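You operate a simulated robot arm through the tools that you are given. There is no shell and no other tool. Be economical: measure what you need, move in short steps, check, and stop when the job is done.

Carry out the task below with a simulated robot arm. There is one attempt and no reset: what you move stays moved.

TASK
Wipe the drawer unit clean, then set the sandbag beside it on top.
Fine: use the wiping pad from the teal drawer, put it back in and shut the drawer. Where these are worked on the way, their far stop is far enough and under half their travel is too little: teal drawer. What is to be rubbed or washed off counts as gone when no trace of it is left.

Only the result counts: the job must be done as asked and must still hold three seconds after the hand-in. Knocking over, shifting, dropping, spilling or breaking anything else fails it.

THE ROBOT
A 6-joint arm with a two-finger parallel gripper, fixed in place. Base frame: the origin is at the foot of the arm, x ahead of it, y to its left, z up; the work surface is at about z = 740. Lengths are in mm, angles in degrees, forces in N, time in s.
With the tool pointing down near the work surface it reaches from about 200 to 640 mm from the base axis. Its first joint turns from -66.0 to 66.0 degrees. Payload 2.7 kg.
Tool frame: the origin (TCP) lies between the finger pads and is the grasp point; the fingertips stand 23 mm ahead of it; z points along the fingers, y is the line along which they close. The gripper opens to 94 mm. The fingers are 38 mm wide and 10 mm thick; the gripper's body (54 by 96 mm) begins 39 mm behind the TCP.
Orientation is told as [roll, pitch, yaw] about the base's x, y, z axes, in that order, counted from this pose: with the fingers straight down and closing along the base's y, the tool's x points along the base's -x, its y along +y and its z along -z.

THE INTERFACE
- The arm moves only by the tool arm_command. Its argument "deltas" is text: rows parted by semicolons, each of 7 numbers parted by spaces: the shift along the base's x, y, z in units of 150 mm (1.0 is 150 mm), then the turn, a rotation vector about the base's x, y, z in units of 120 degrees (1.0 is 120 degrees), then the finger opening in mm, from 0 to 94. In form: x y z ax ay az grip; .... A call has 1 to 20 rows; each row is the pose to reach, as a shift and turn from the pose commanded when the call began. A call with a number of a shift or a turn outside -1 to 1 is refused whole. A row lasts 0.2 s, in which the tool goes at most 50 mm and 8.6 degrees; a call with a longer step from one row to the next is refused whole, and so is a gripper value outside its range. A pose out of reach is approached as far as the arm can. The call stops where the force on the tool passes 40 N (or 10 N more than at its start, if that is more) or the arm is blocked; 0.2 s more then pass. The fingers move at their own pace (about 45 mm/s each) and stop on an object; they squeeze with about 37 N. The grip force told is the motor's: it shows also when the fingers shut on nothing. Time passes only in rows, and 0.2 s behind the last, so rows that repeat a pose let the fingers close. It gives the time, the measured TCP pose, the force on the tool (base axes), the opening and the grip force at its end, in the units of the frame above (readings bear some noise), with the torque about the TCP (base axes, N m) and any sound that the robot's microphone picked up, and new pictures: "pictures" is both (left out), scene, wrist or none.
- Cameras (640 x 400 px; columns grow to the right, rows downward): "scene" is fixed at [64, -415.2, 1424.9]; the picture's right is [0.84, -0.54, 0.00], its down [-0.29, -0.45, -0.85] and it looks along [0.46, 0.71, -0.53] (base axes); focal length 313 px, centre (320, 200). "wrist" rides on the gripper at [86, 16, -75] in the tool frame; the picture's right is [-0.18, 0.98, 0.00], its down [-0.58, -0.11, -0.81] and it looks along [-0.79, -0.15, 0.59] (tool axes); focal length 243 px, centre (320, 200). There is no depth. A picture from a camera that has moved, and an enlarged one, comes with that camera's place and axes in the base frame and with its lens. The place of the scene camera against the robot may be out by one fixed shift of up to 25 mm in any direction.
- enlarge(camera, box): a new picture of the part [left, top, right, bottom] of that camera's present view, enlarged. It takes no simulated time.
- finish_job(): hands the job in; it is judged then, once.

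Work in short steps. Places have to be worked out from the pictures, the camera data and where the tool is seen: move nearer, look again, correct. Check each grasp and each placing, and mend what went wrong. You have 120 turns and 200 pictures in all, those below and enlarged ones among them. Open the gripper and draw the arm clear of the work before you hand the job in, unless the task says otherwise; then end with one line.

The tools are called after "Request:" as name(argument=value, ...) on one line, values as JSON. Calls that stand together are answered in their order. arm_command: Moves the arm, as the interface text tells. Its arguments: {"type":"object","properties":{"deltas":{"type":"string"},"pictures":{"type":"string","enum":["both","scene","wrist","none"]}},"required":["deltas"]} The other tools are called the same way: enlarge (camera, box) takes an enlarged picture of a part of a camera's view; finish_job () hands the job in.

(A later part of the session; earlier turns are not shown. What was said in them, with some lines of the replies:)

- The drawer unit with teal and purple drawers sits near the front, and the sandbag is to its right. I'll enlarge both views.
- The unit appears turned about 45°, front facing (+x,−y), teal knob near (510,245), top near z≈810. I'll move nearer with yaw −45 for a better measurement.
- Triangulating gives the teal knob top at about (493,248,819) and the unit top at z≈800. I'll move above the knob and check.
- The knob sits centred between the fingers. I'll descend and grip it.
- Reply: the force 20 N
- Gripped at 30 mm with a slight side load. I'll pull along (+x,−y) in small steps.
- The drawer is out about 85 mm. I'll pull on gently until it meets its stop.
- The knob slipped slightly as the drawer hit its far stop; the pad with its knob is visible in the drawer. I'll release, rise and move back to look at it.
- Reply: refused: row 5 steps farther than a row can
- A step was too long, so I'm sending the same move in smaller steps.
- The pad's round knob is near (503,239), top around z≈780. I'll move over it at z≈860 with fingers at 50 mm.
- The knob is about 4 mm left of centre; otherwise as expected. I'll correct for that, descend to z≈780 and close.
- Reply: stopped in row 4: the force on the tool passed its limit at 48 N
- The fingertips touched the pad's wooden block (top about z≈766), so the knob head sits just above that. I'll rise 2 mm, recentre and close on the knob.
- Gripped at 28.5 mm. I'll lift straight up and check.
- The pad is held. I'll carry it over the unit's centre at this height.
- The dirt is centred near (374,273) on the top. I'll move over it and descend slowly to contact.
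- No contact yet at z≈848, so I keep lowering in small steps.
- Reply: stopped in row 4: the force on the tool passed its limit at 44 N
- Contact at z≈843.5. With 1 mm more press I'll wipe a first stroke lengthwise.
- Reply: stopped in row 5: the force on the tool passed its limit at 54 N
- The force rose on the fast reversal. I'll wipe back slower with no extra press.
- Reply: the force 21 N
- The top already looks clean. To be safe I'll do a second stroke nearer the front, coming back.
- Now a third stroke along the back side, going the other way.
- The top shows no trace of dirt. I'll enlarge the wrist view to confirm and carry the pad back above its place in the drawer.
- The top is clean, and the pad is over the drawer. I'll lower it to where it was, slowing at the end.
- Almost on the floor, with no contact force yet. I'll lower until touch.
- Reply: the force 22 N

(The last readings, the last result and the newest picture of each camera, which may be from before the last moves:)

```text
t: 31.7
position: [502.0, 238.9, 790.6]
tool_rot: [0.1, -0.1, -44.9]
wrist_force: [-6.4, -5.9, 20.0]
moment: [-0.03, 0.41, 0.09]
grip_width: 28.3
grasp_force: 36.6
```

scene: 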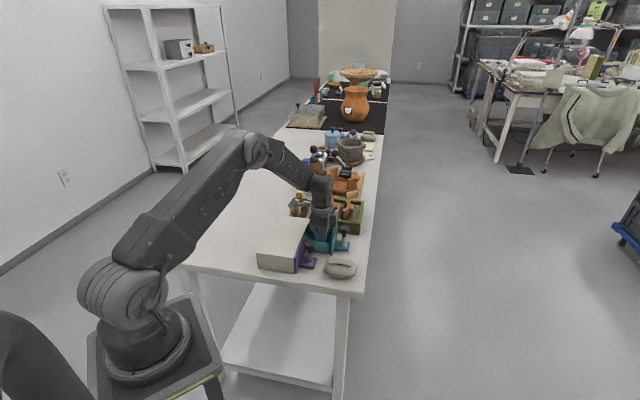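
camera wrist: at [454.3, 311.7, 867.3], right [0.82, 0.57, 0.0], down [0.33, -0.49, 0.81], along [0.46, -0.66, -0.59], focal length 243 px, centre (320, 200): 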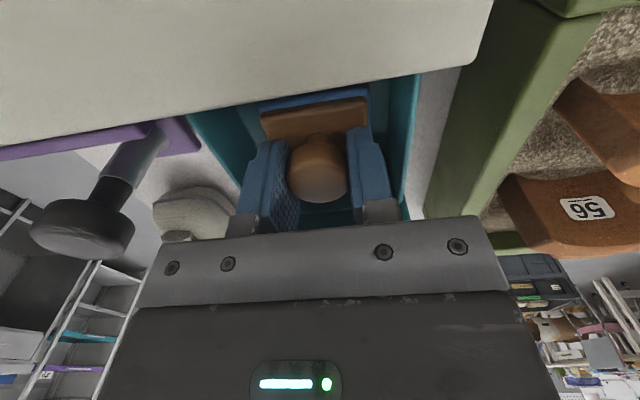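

The pad has touched the floor. I'll release it, rise, and look.

Request:
arm_command(deltas="0 0 0.013 0 0 0 5; 0 0 0.013 0 0 0 46; 0 0 0.013 0 0 0 46; 0 0 0.15 0 0 0 46; 0 0 0.35 0 0 0 46; 0 0 0.65 0 0 0 46; 0 0 0.65 0 0 0 46")

Request:
enlarge(camera="scene", box=[260, 200, 360, 280])

```text
t: 33.3
position: [503.2, 239.9, 883.4]
tool_rot: [0.1, -0.2, -44.8]
wrist_force: [-0.9, 0.1, 0.1]
moment: [-0.03, 0.02, -0.01]
grip_width: 46.0
grasp_force: 0.0
camera wrist: at [454.4, 312.4, 960.5], right [0.82, 0.57, 0.0], down [0.33, -0.49, 0.81], along [0.46, -0.67, -0.59], focal length 243 px, centre (320, 200)
```

scene: 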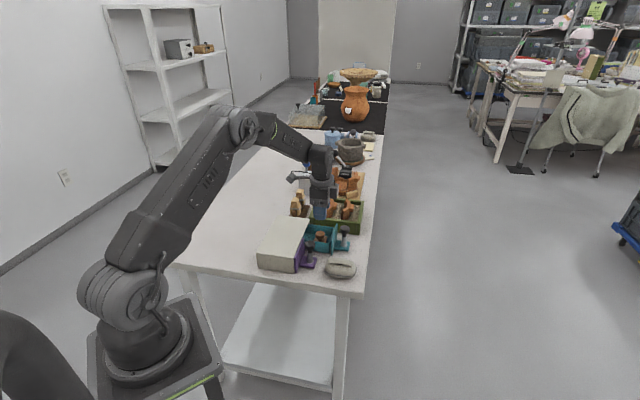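
wrist: 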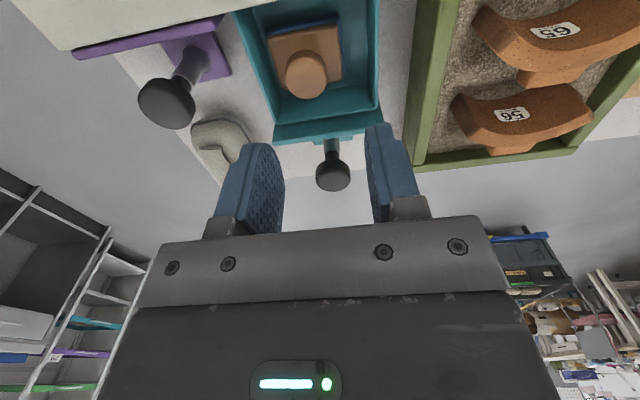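

```text
5.00 times, centred on (310, 240) of scene
camera zoom: at [64.0, -415.3, 1424.9], right [0.84, -0.54, 0.0], down [-0.29, -0.45, -0.85], along [0.46, 0.71, -0.53], focal length 1566 px, centre (370, 0)
```

zoom: 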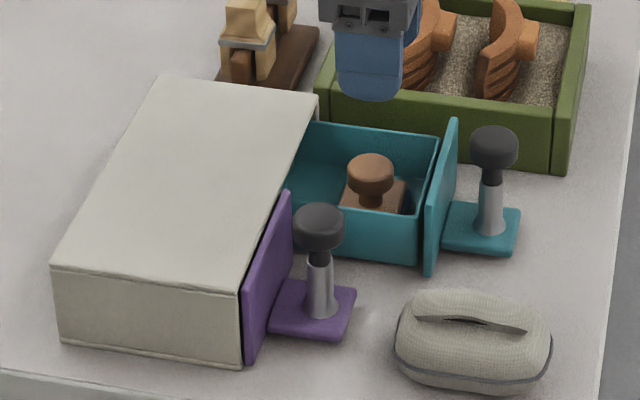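

The pad is back in the drawer. Now I'll move over the teal knob at about (554,188), descend and grip it.

Request:
arm_command(deltas="0.17 -0.17 0 0 0 0 60; 0.34 -0.345 0 0 0 0 60; 0.34 -0.345 -0.2 0 0 0 60; 0.34 -0.345 -0.4 0 0 0 60; 0.34 -0.345 -0.53 0 0 0 60; 0.34 -0.345 -0.53 0 0 0 60", pictures="wrist")

```text
t: 34.7
position: [552.7, 187.9, 805.7]
tool_rot: [0.0, -0.2, -44.8]
wrist_force: [-0.9, -0.1, 0.1]
moment: [0.0, -0.01, -0.01]
grip_width: 60.1
grasp_force: 0.0
camera wrist: at [505.1, 260.3, 881.4], right [0.82, 0.57, 0.0], down [0.33, -0.49, 0.81], along [0.46, -0.66, -0.59], focal length 243 px, centre (320, 200)
```

wrist: 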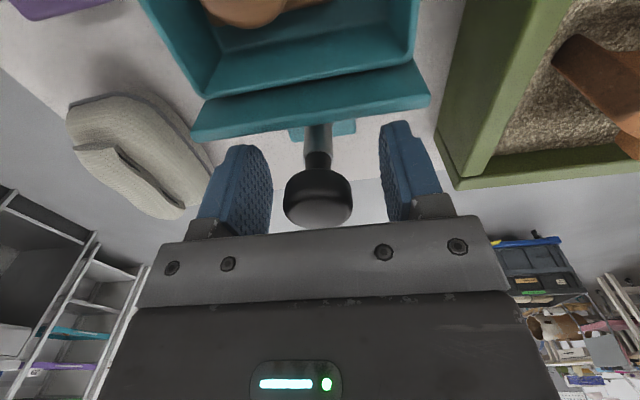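

Aligned. I'll grip and push the drawer shut, with a little extra to reach its stop.

Request:
arm_command(deltas="-0.01 -0.01 0 0 0 0 5; -0.01 -0.01 0 0 0 0 5; -0.01 -0.01 0 0 0 0 5; -0.06 0.04 0 0 0 0 5; -0.11 0.09 0 0 0 0 5; -0.16 0.14 0 0 0 0 5; -0.21 0.19 0 0 0 0 5; -0.26 0.24 0 0 0 0 5; -0.31 0.29 0 0 0 0 5; -0.36 0.34 0 0 0 0 5; -0.39 0.37 0 0 0 0 5; -0.405 0.39 0 0 0 0 5; -0.42 0.405 0 0 0 0 5; -0.435 0.42 0 0 0 0 5")

Request:
enlarge(camera="scene", box=[260, 200, 360, 280])

```text
t: 37.7
position: [490.1, 248.9, 806.7]
tool_rot: [0.2, -0.2, -44.9]
wrist_force: [23.7, 4.7, -5.2]
moment: [0.61, 0.9, 0.09]
grip_width: 30.1
grasp_force: 45.1
camera wrist: at [442.2, 321.6, 881.8], right [0.82, 0.57, 0.0], down [0.33, -0.49, 0.81], along [0.46, -0.66, -0.59], focal length 243 px, centre (320, 200)
```

scene: 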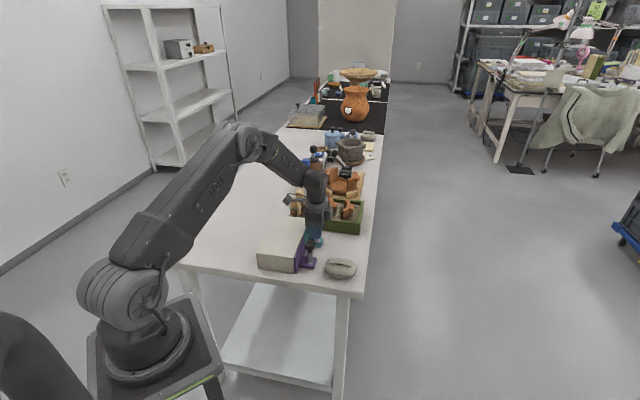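
wrist: 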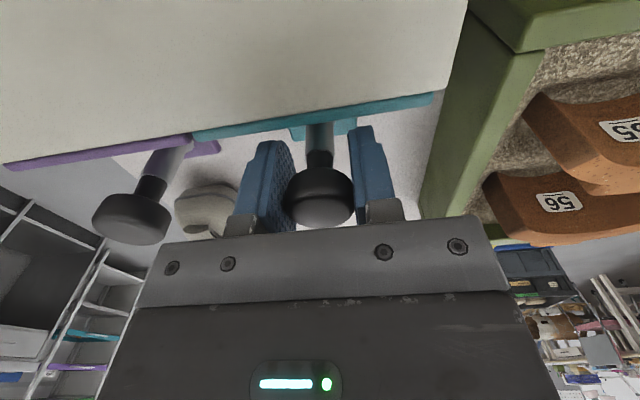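

```text
5.00 times, centred on (310, 240) of scene
camera zoom: at [64.6, -415.1, 1424.9], right [0.84, -0.54, 0.0], down [-0.29, -0.45, -0.85], along [0.46, 0.71, -0.53], focal length 1566 px, centre (370, 0)
```

zoom: 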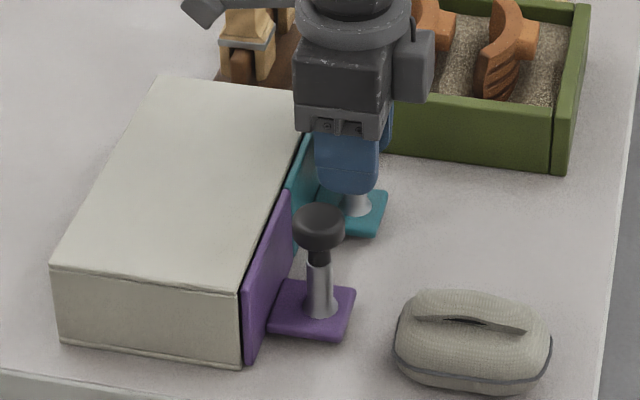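

The drawer is shut. I'll ease off, release, rise, and move to look at the sandbag.

Request:
arm_command(deltas="0.02 -0.02 0 0 0 0 5; 0.02 -0.02 0 0 0 0 60; 0.02 -0.02 0 0 0 0 60; 0.02 -0.02 0.2 0 0 0 60; 0.02 -0.02 0.5 0 0 0 60; -0.1 -0.15 0.7 0 0 0 90; -0.25 -0.3 0.8 0 0 0 90; -0.4 -0.5 0.83 0 0 0 90; -0.4 -0.53 0.83 0 0 0 90")

Request:
enlarge(camera="scene", box=[260, 200, 360, 280])

Request:
enlarge(camera="wrist", box=[200, 40, 440, 190])

```text
t: 39.7
position: [427.9, 170.2, 929.5]
tool_rot: [-0.1, -0.1, -44.8]
wrist_force: [-0.4, 0.6, -0.6]
moment: [-0.02, -0.02, 0.02]
grip_width: 90.0
grasp_force: 0.0
camera wrist: at [379.6, 243.4, 1005.9], right [0.82, 0.57, 0.0], down [0.33, -0.49, 0.81], along [0.46, -0.66, -0.59], focal length 243 px, centre (320, 200)
```

scene: 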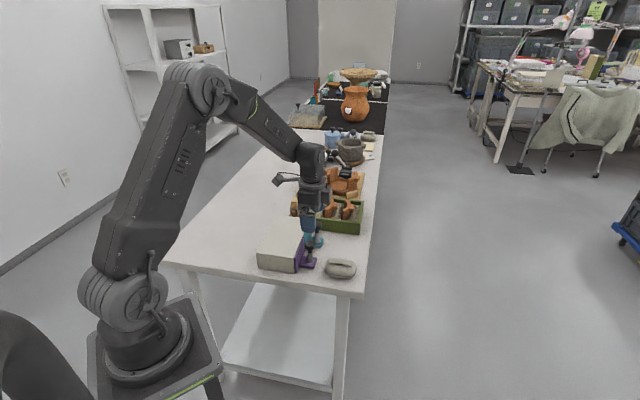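
wrist: 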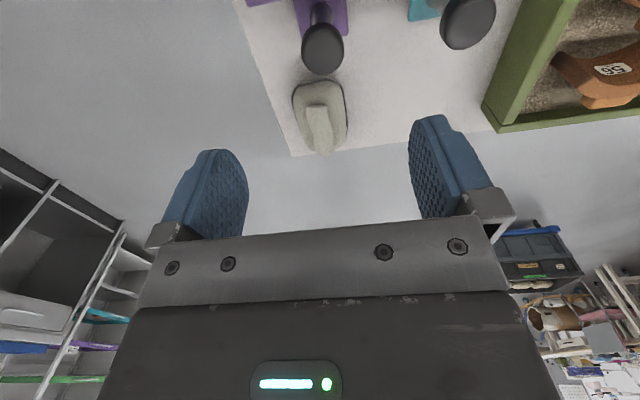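

```text
5.00 times, centred on (310, 240) of scene
camera zoom: at [63.9, -415.3, 1424.9], right [0.84, -0.54, 0.0], down [-0.29, -0.45, -0.85], along [0.46, 0.71, -0.53], focal length 1566 px, centre (370, 0)
```

zoom: 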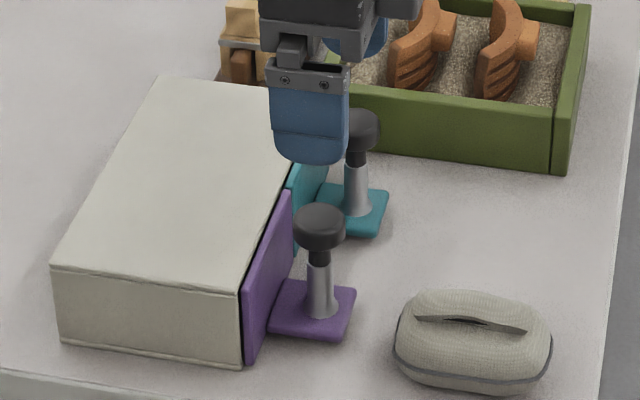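

```text
2.67 times, centred on (320, 115) of wrist
camera zoom: at [379.6, 243.4, 1005.9], right [0.82, 0.57, 0.0], down [0.33, -0.49, 0.81], along [0.46, -0.66, -0.59], focal length 647 px, centre (320, 427)
```

zoom: 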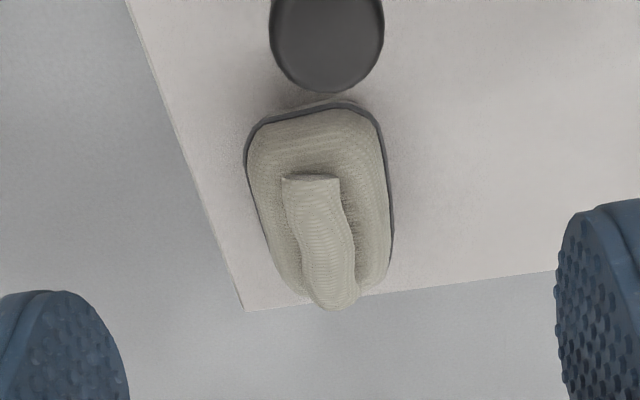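

The sandbag centre is around (484,102), with its long axis at about −49°. I'll move above it, turning yaw a few degrees, to check alignment.

Request:
arm_command(deltas="0.12 -0.15 -0.1 0 0 -0.01 90; 0.25 -0.3 -0.2 0 0 -0.02 90; 0.373 -0.453 -0.333 0 0 -0.033 90; 0.373 -0.453 -0.45 0 0 -0.033 90; 0.373 -0.453 -0.45 0 0 -0.033 90")

Request:
enlarge(camera="scene", box=[280, 200, 380, 290])

```text
t: 40.9
position: [483.9, 102.9, 862.8]
tool_rot: [0.0, -0.1, -48.8]
wrist_force: [0.4, 0.4, -0.3]
moment: [0.01, 0.04, -0.01]
grip_width: 89.9
grasp_force: 0.0
camera wrist: at [440.8, 178.7, 937.9], right [0.86, 0.51, 0.0], down [0.3, -0.51, 0.81], along [0.41, -0.69, -0.59], focal length 243 px, centre (320, 200)
```

scene: 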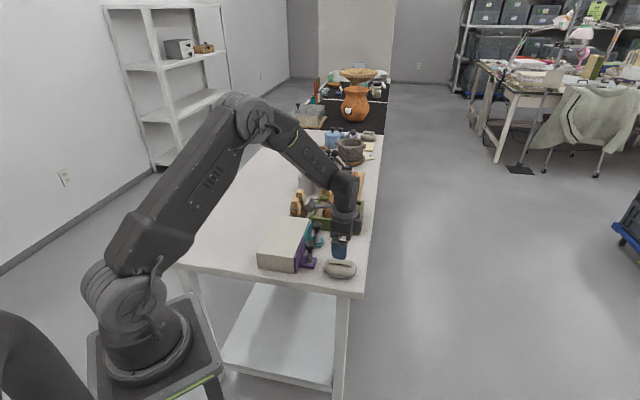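
wrist: 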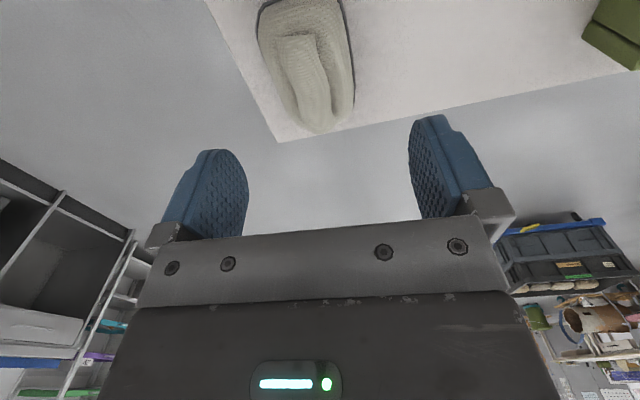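

```text
4.44 times, centred on (330, 245) of scene
camera zoom: at [64.0, -415.3, 1424.9], right [0.84, -0.54, 0.0], down [-0.29, -0.45, -0.85], along [0.46, 0.71, -0.53], focal length 1392 px, centre (276, 0)
```

zoom: 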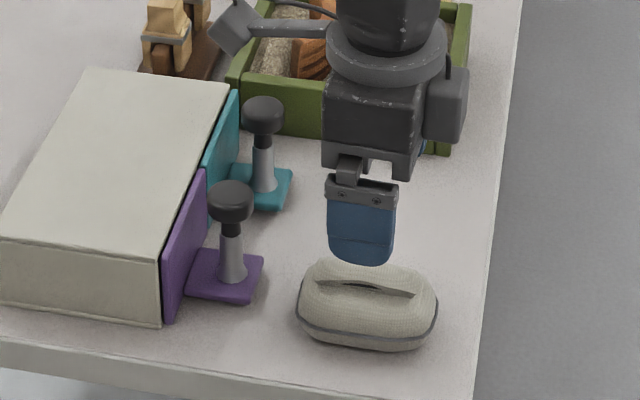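

Nearly centred; I'll shift about 5 mm left, descend around the bag to z≈773 and close.

Request:
arm_command(deltas="-0.027 -0.017 -0.2 0 0 0 90; -0.027 -0.017 -0.4 0 0 0 90; -0.027 -0.017 -0.52 0 0 0 90; -0.027 -0.017 -0.59 0 0 0 90; -0.027 -0.017 -0.59 0 0 0 90")

Request:
enlarge(camera="scene", box=[280, 200, 380, 290])

```text
t: 42.1
position: [480.9, 101.6, 773.7]
tool_rot: [0.0, -0.1, -48.8]
wrist_force: [-0.5, -0.6, 0.3]
moment: [0.02, -0.02, 0.04]
grip_width: 90.4
grasp_force: 0.1
camera wrist: at [437.1, 176.5, 850.0], right [0.86, 0.51, 0.0], down [0.3, -0.51, 0.81], along [0.41, -0.69, -0.59], focal length 243 px, centre (320, 200)
```

scene: 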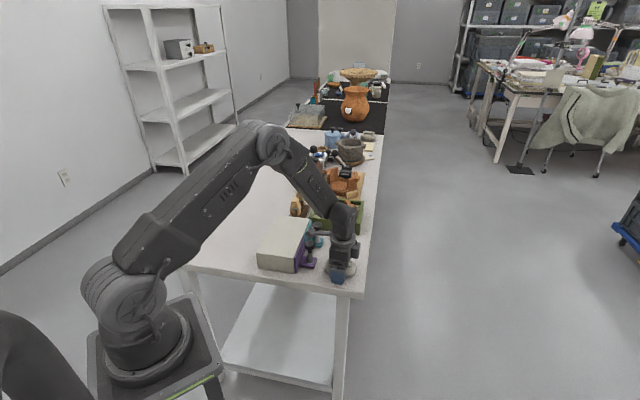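
wrist: 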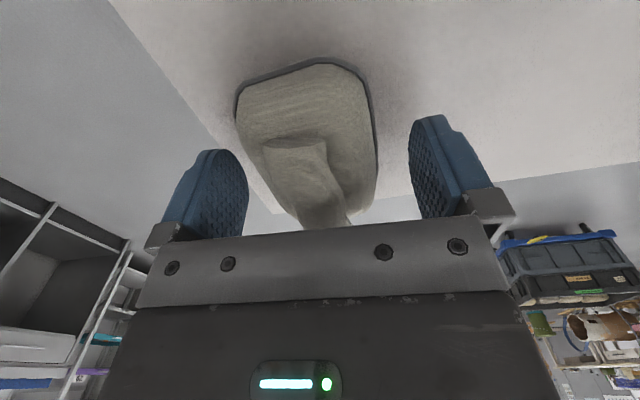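

```text
4.44 times, centred on (330, 245) of scene
camera zoom: at [64.0, -415.2, 1424.9], right [0.84, -0.54, 0.0], down [-0.29, -0.45, -0.85], along [0.46, 0.71, -0.53], focal length 1392 px, centre (276, 0)
```

zoom: 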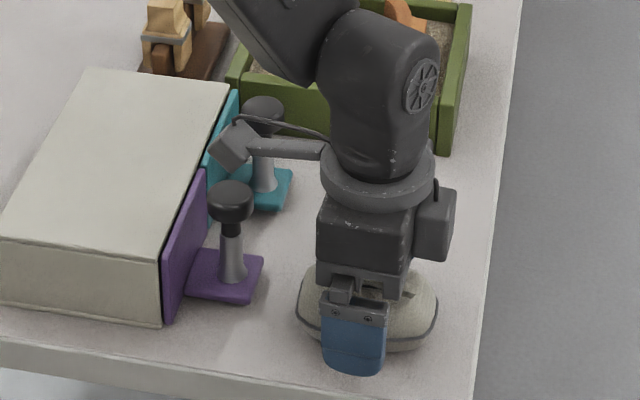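

Well placed; I'll shift slightly outward along the bag and close.

Request:
arm_command(deltas="0.013 -0.015 0 0 0 0 90; 0.013 -0.015 0 0 0 0 70; 0.013 -0.015 0 0 0 0 40; 0.013 -0.015 0 0 0 0 20; 0.013 -0.015 0 0 0 0 20; 0.013 -0.015 0 0 0 0 20; 0.013 -0.015 0 0 0 0 20", pictures="wrist")

```text
t: 43.7
position: [482.2, 99.4, 774.3]
tool_rot: [0.1, -0.1, -48.8]
wrist_force: [-0.6, -0.4, -0.2]
moment: [-0.04, 0.01, 0.0]
grip_width: 55.4
grasp_force: 36.3
camera wrist: at [438.9, 174.3, 850.1], right [0.86, 0.51, 0.0], down [0.3, -0.51, 0.81], along [0.41, -0.69, -0.59], focal length 243 px, centre (320, 200)
```

wrist: 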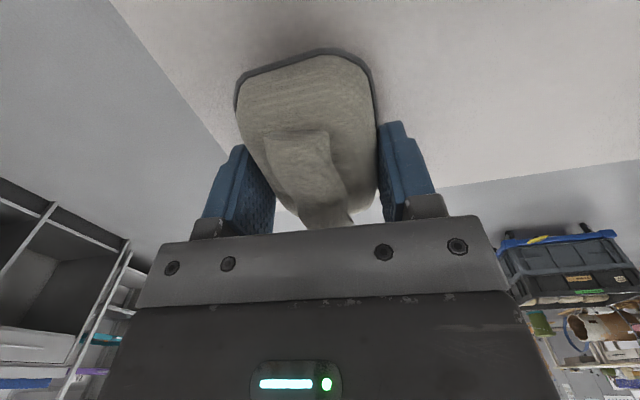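

Gripped at 55 mm. I'll lift 20 mm as a test and read the load.

Request:
arm_command(deltas="0 0 0.04 0 0 0 20; 0 0 0.09 0 0 0 20; 0 0 0.14 0 0 0 20; 0 0 0.14 0 0 0 20")

Request:
enlarge(camera="scene", box=[280, 200, 380, 290])

```text
t: 44.7
position: [481.2, 97.4, 795.7]
tool_rot: [0.0, -0.1, -48.7]
wrist_force: [0.0, -0.3, -2.6]
moment: [-0.02, -0.04, 0.0]
grip_width: 55.3
grasp_force: 36.8
camera wrist: at [439.0, 173.7, 871.1], right [0.86, 0.51, 0.0], down [0.3, -0.51, 0.81], along [0.41, -0.69, -0.59], focal length 243 px, centre (320, 200)
```

scene: 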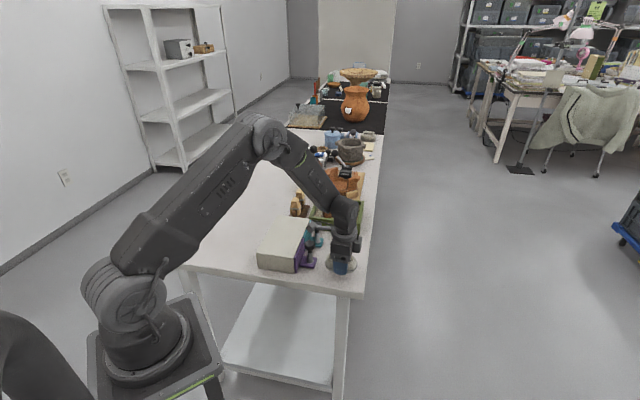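
wrist: 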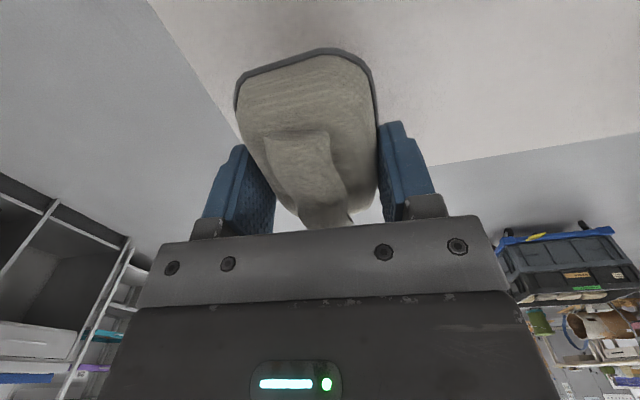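

```text
4.44 times, centred on (330, 245) of scene
camera zoom: at [64.0, -415.2, 1424.9], right [0.84, -0.54, 0.0], down [-0.29, -0.45, -0.85], along [0.46, 0.71, -0.53], focal length 1392 px, centre (276, 0)
```

zoom: 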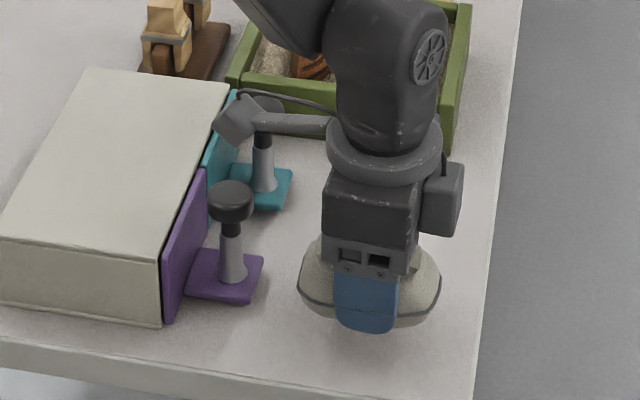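

The load is about 2.6 N and held firmly. I'll lift to TCP z≈893 and carry it partway to the unit.

Request:
arm_command(deltas="0 0 0.2 0 0 0 20; 0 0 0.4 0 0 0 20; 0 0 0.65 0 0 0 20; -0.07 0.15 0.65 0 0 0.06 20; -0.14 0.3 0.65 0 0 0.12 20; -0.21 0.45 0.65 0 0 0.18 20; -0.28 0.6 0.65 0 0 0.24 20; -0.35 0.75 0.65 0 0 0.3 20; -0.42 0.9 0.65 0 0 0.36 20; -0.42 0.9 0.65 0 0 0.36 20")

```text
t: 46.9
position: [418.9, 234.8, 893.0]
tool_rot: [0.1, -0.1, -5.5]
wrist_force: [0.5, -0.4, -2.8]
moment: [0.01, -0.04, 0.01]
grip_width: 55.9
grasp_force: 37.0
camera wrist: at [336.3, 258.5, 968.4], right [0.28, 0.96, 0.0], down [0.57, -0.16, 0.81], along [0.78, -0.22, -0.59], focal length 243 px, centre (320, 200)
```

scene: 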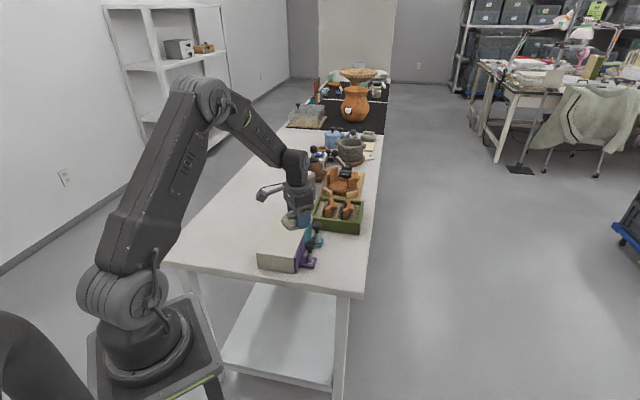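
wrist: 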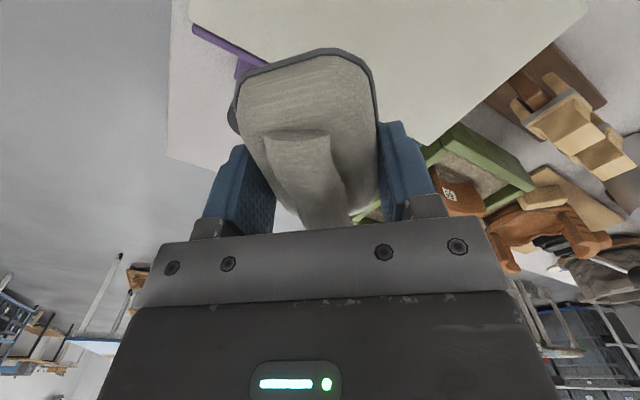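

Held well. I'll move on over the unit centre (396,279) and turn to yaw ≈+45 so the bag lies along the unit's length.

Request:
arm_command(deltas="-0.05 0.1 0 0 0 0.06 20; -0.1 0.2 0 0 0 0.12 20; -0.153 0.293 0 0 0 0.18 20; -0.153 0.293 0 0 0 0.24 20; -0.153 0.293 0 0 0 0.3 20; -0.153 0.293 0 0 0 0.36 20; -0.153 0.293 0 0 0 0.42 20; -0.153 0.293 -0.15 0 0 0.42 20; -0.153 0.293 -0.25 0 0 0.42 20; -0.153 0.293 -0.25 0 0 0.42 20")

Request:
enlarge(camera="scene", box=[240, 180, 360, 290])

```text
t: 49.1
position: [397.9, 276.3, 855.2]
tool_rot: [0.0, -0.2, 44.9]
wrist_force: [0.7, -0.9, -2.2]
moment: [0.01, -0.01, 0.0]
grip_width: 55.6
grasp_force: 37.0
camera wrist: at [326.0, 227.1, 931.6], right [-0.56, 0.83, 0.0], down [0.49, 0.33, 0.81], along [0.67, 0.45, -0.59], focal length 243 px, centre (320, 200)
```

scene: 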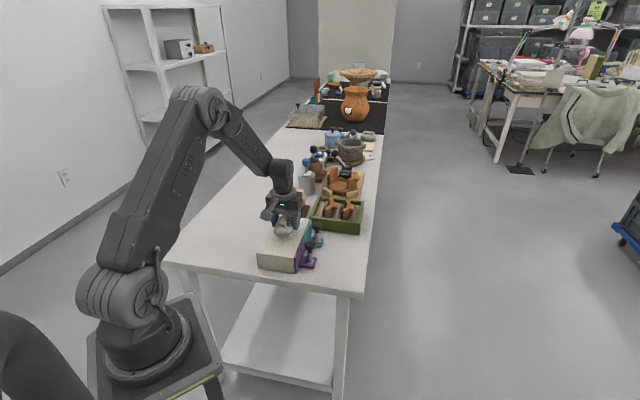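
wrist: 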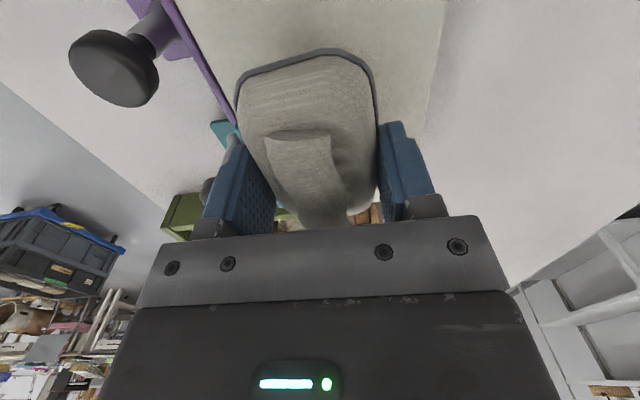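

```text
3.64 times, centred on (300, 235) of scene
camera zoom: at [64.0, -415.2, 1424.9], right [0.84, -0.54, 0.0], down [-0.29, -0.45, -0.85], along [0.46, 0.71, -0.53], focal length 1139 px, centre (393, 73)
```

zoom: 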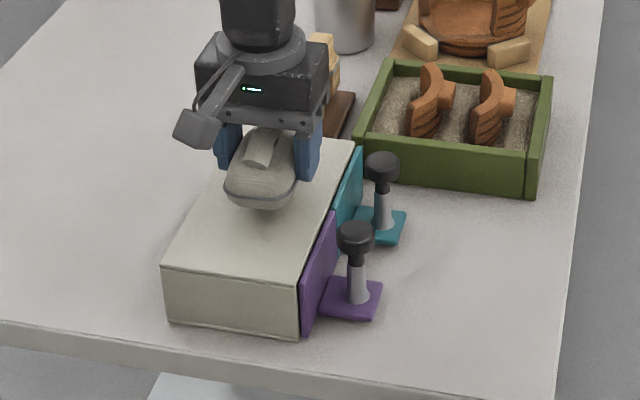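

The bag is over the unit's top. I'll lower it gently until it touches.

Request:
arm_command(deltas="0 0 -0.07 0 0 0 20; 0 0 -0.11 0 0 0 20; 0 0 -0.125 0 0 0 20; 0 0 -0.135 0 0 0 20; 0 0 -0.145 0 0 0 20", pictures="none")

```text
t: 50.4
position: [395.8, 277.8, 836.3]
tool_rot: [0.1, -0.2, 45.0]
wrist_force: [-3.3, -1.6, 6.2]
moment: [0.07, 0.09, 0.08]
grip_width: 55.2
grasp_force: 37.0
stopped in row 5: the force on the tool passed its limit at 40 N (the readings are from after the stop); the commanded pose is now the measured one
```

Contact is made with about 6 N. I'll release gently and rise clear.

Request:
arm_command(deltas="0 0 0.003 0 0 0 55; 0 0 0.003 0 0 0 65; 0 0 0.003 0 0 0 80; 0 0 0.003 0 0 0 80; 0 0 0.1 0 0 0 80; 0 0 0.3 0 0 0 80; 0 0 0.6 0 0 0 80; 0 0 0.9 0 0 0 80; -0.2 0.1 1 0 0 0 80; -0.5 0.1 1 0 0 0 80; -0.5 0.1 1 0 0 0 80")

Request:
enlarge(camera="scene", box=[240, 180, 360, 290])

Request:
enlarge(camera="wrist", box=[140, 0, 500, 220])

```text
t: 52.8
position: [321.7, 293.2, 986.9]
tool_rot: [0.0, -0.4, 44.9]
wrist_force: [0.0, 0.9, -0.6]
moment: [0.0, 0.01, 0.0]
grip_width: 80.1
grasp_force: 0.1
camera wrist: at [250.3, 242.7, 1062.4], right [-0.56, 0.83, 0.0], down [0.48, 0.33, 0.81], along [0.67, 0.46, -0.59], focal length 243 px, centre (320, 200)
```

scene: 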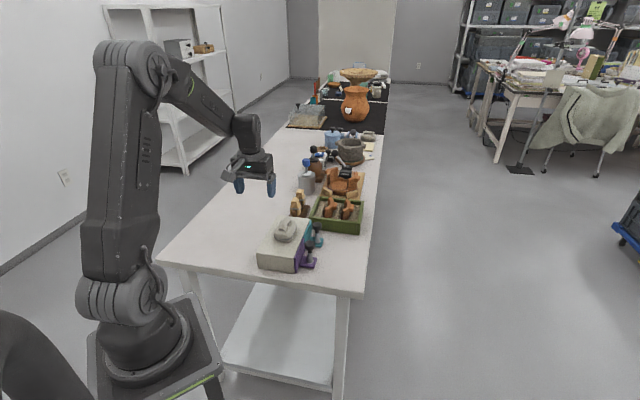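
wrist: 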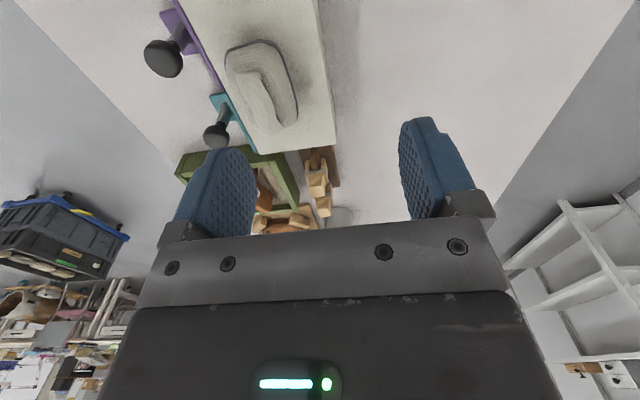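

```text
3.64 times, centred on (300, 235) of scene
camera zoom: at [63.9, -415.3, 1424.9], right [0.84, -0.54, 0.0], down [-0.29, -0.45, -0.85], along [0.46, 0.71, -0.53], focal length 1139 px, centre (393, 73)
```

zoom: 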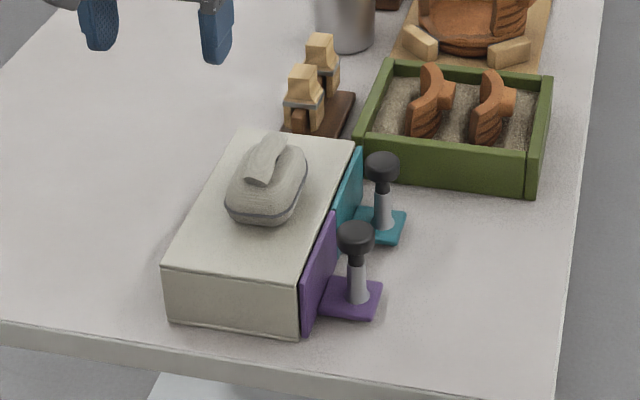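

```text
1.78 times, centred on (320, 110) of wrist
camera zoom: at [250.3, 242.7, 1062.4], right [-0.56, 0.83, 0.0], down [0.48, 0.33, 0.81], along [0.67, 0.46, -0.59], focal length 431 px, centre (320, 360)
```

zoom: 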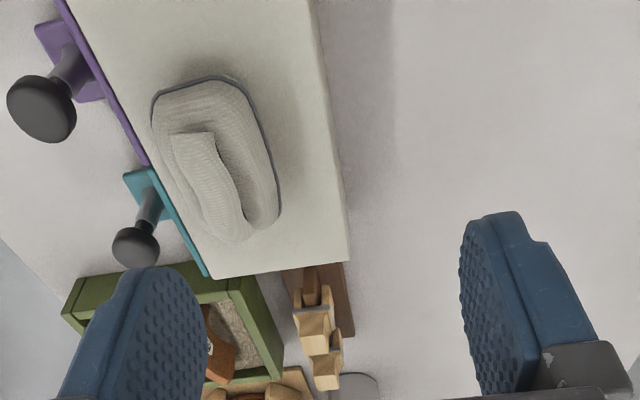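

The bag rests on the clean top, both drawers are flush, nothing else has moved and the arm is clear. I'm handing in.

Request:
finish_job()

```text
The job is handed in.
```

I wiped the top of the drawer unit with the pad until no dirt showed, put the pad back and shut the teal drawer. The sandbag now rests on top of the unit, the arm is clear, and the job is handed in.
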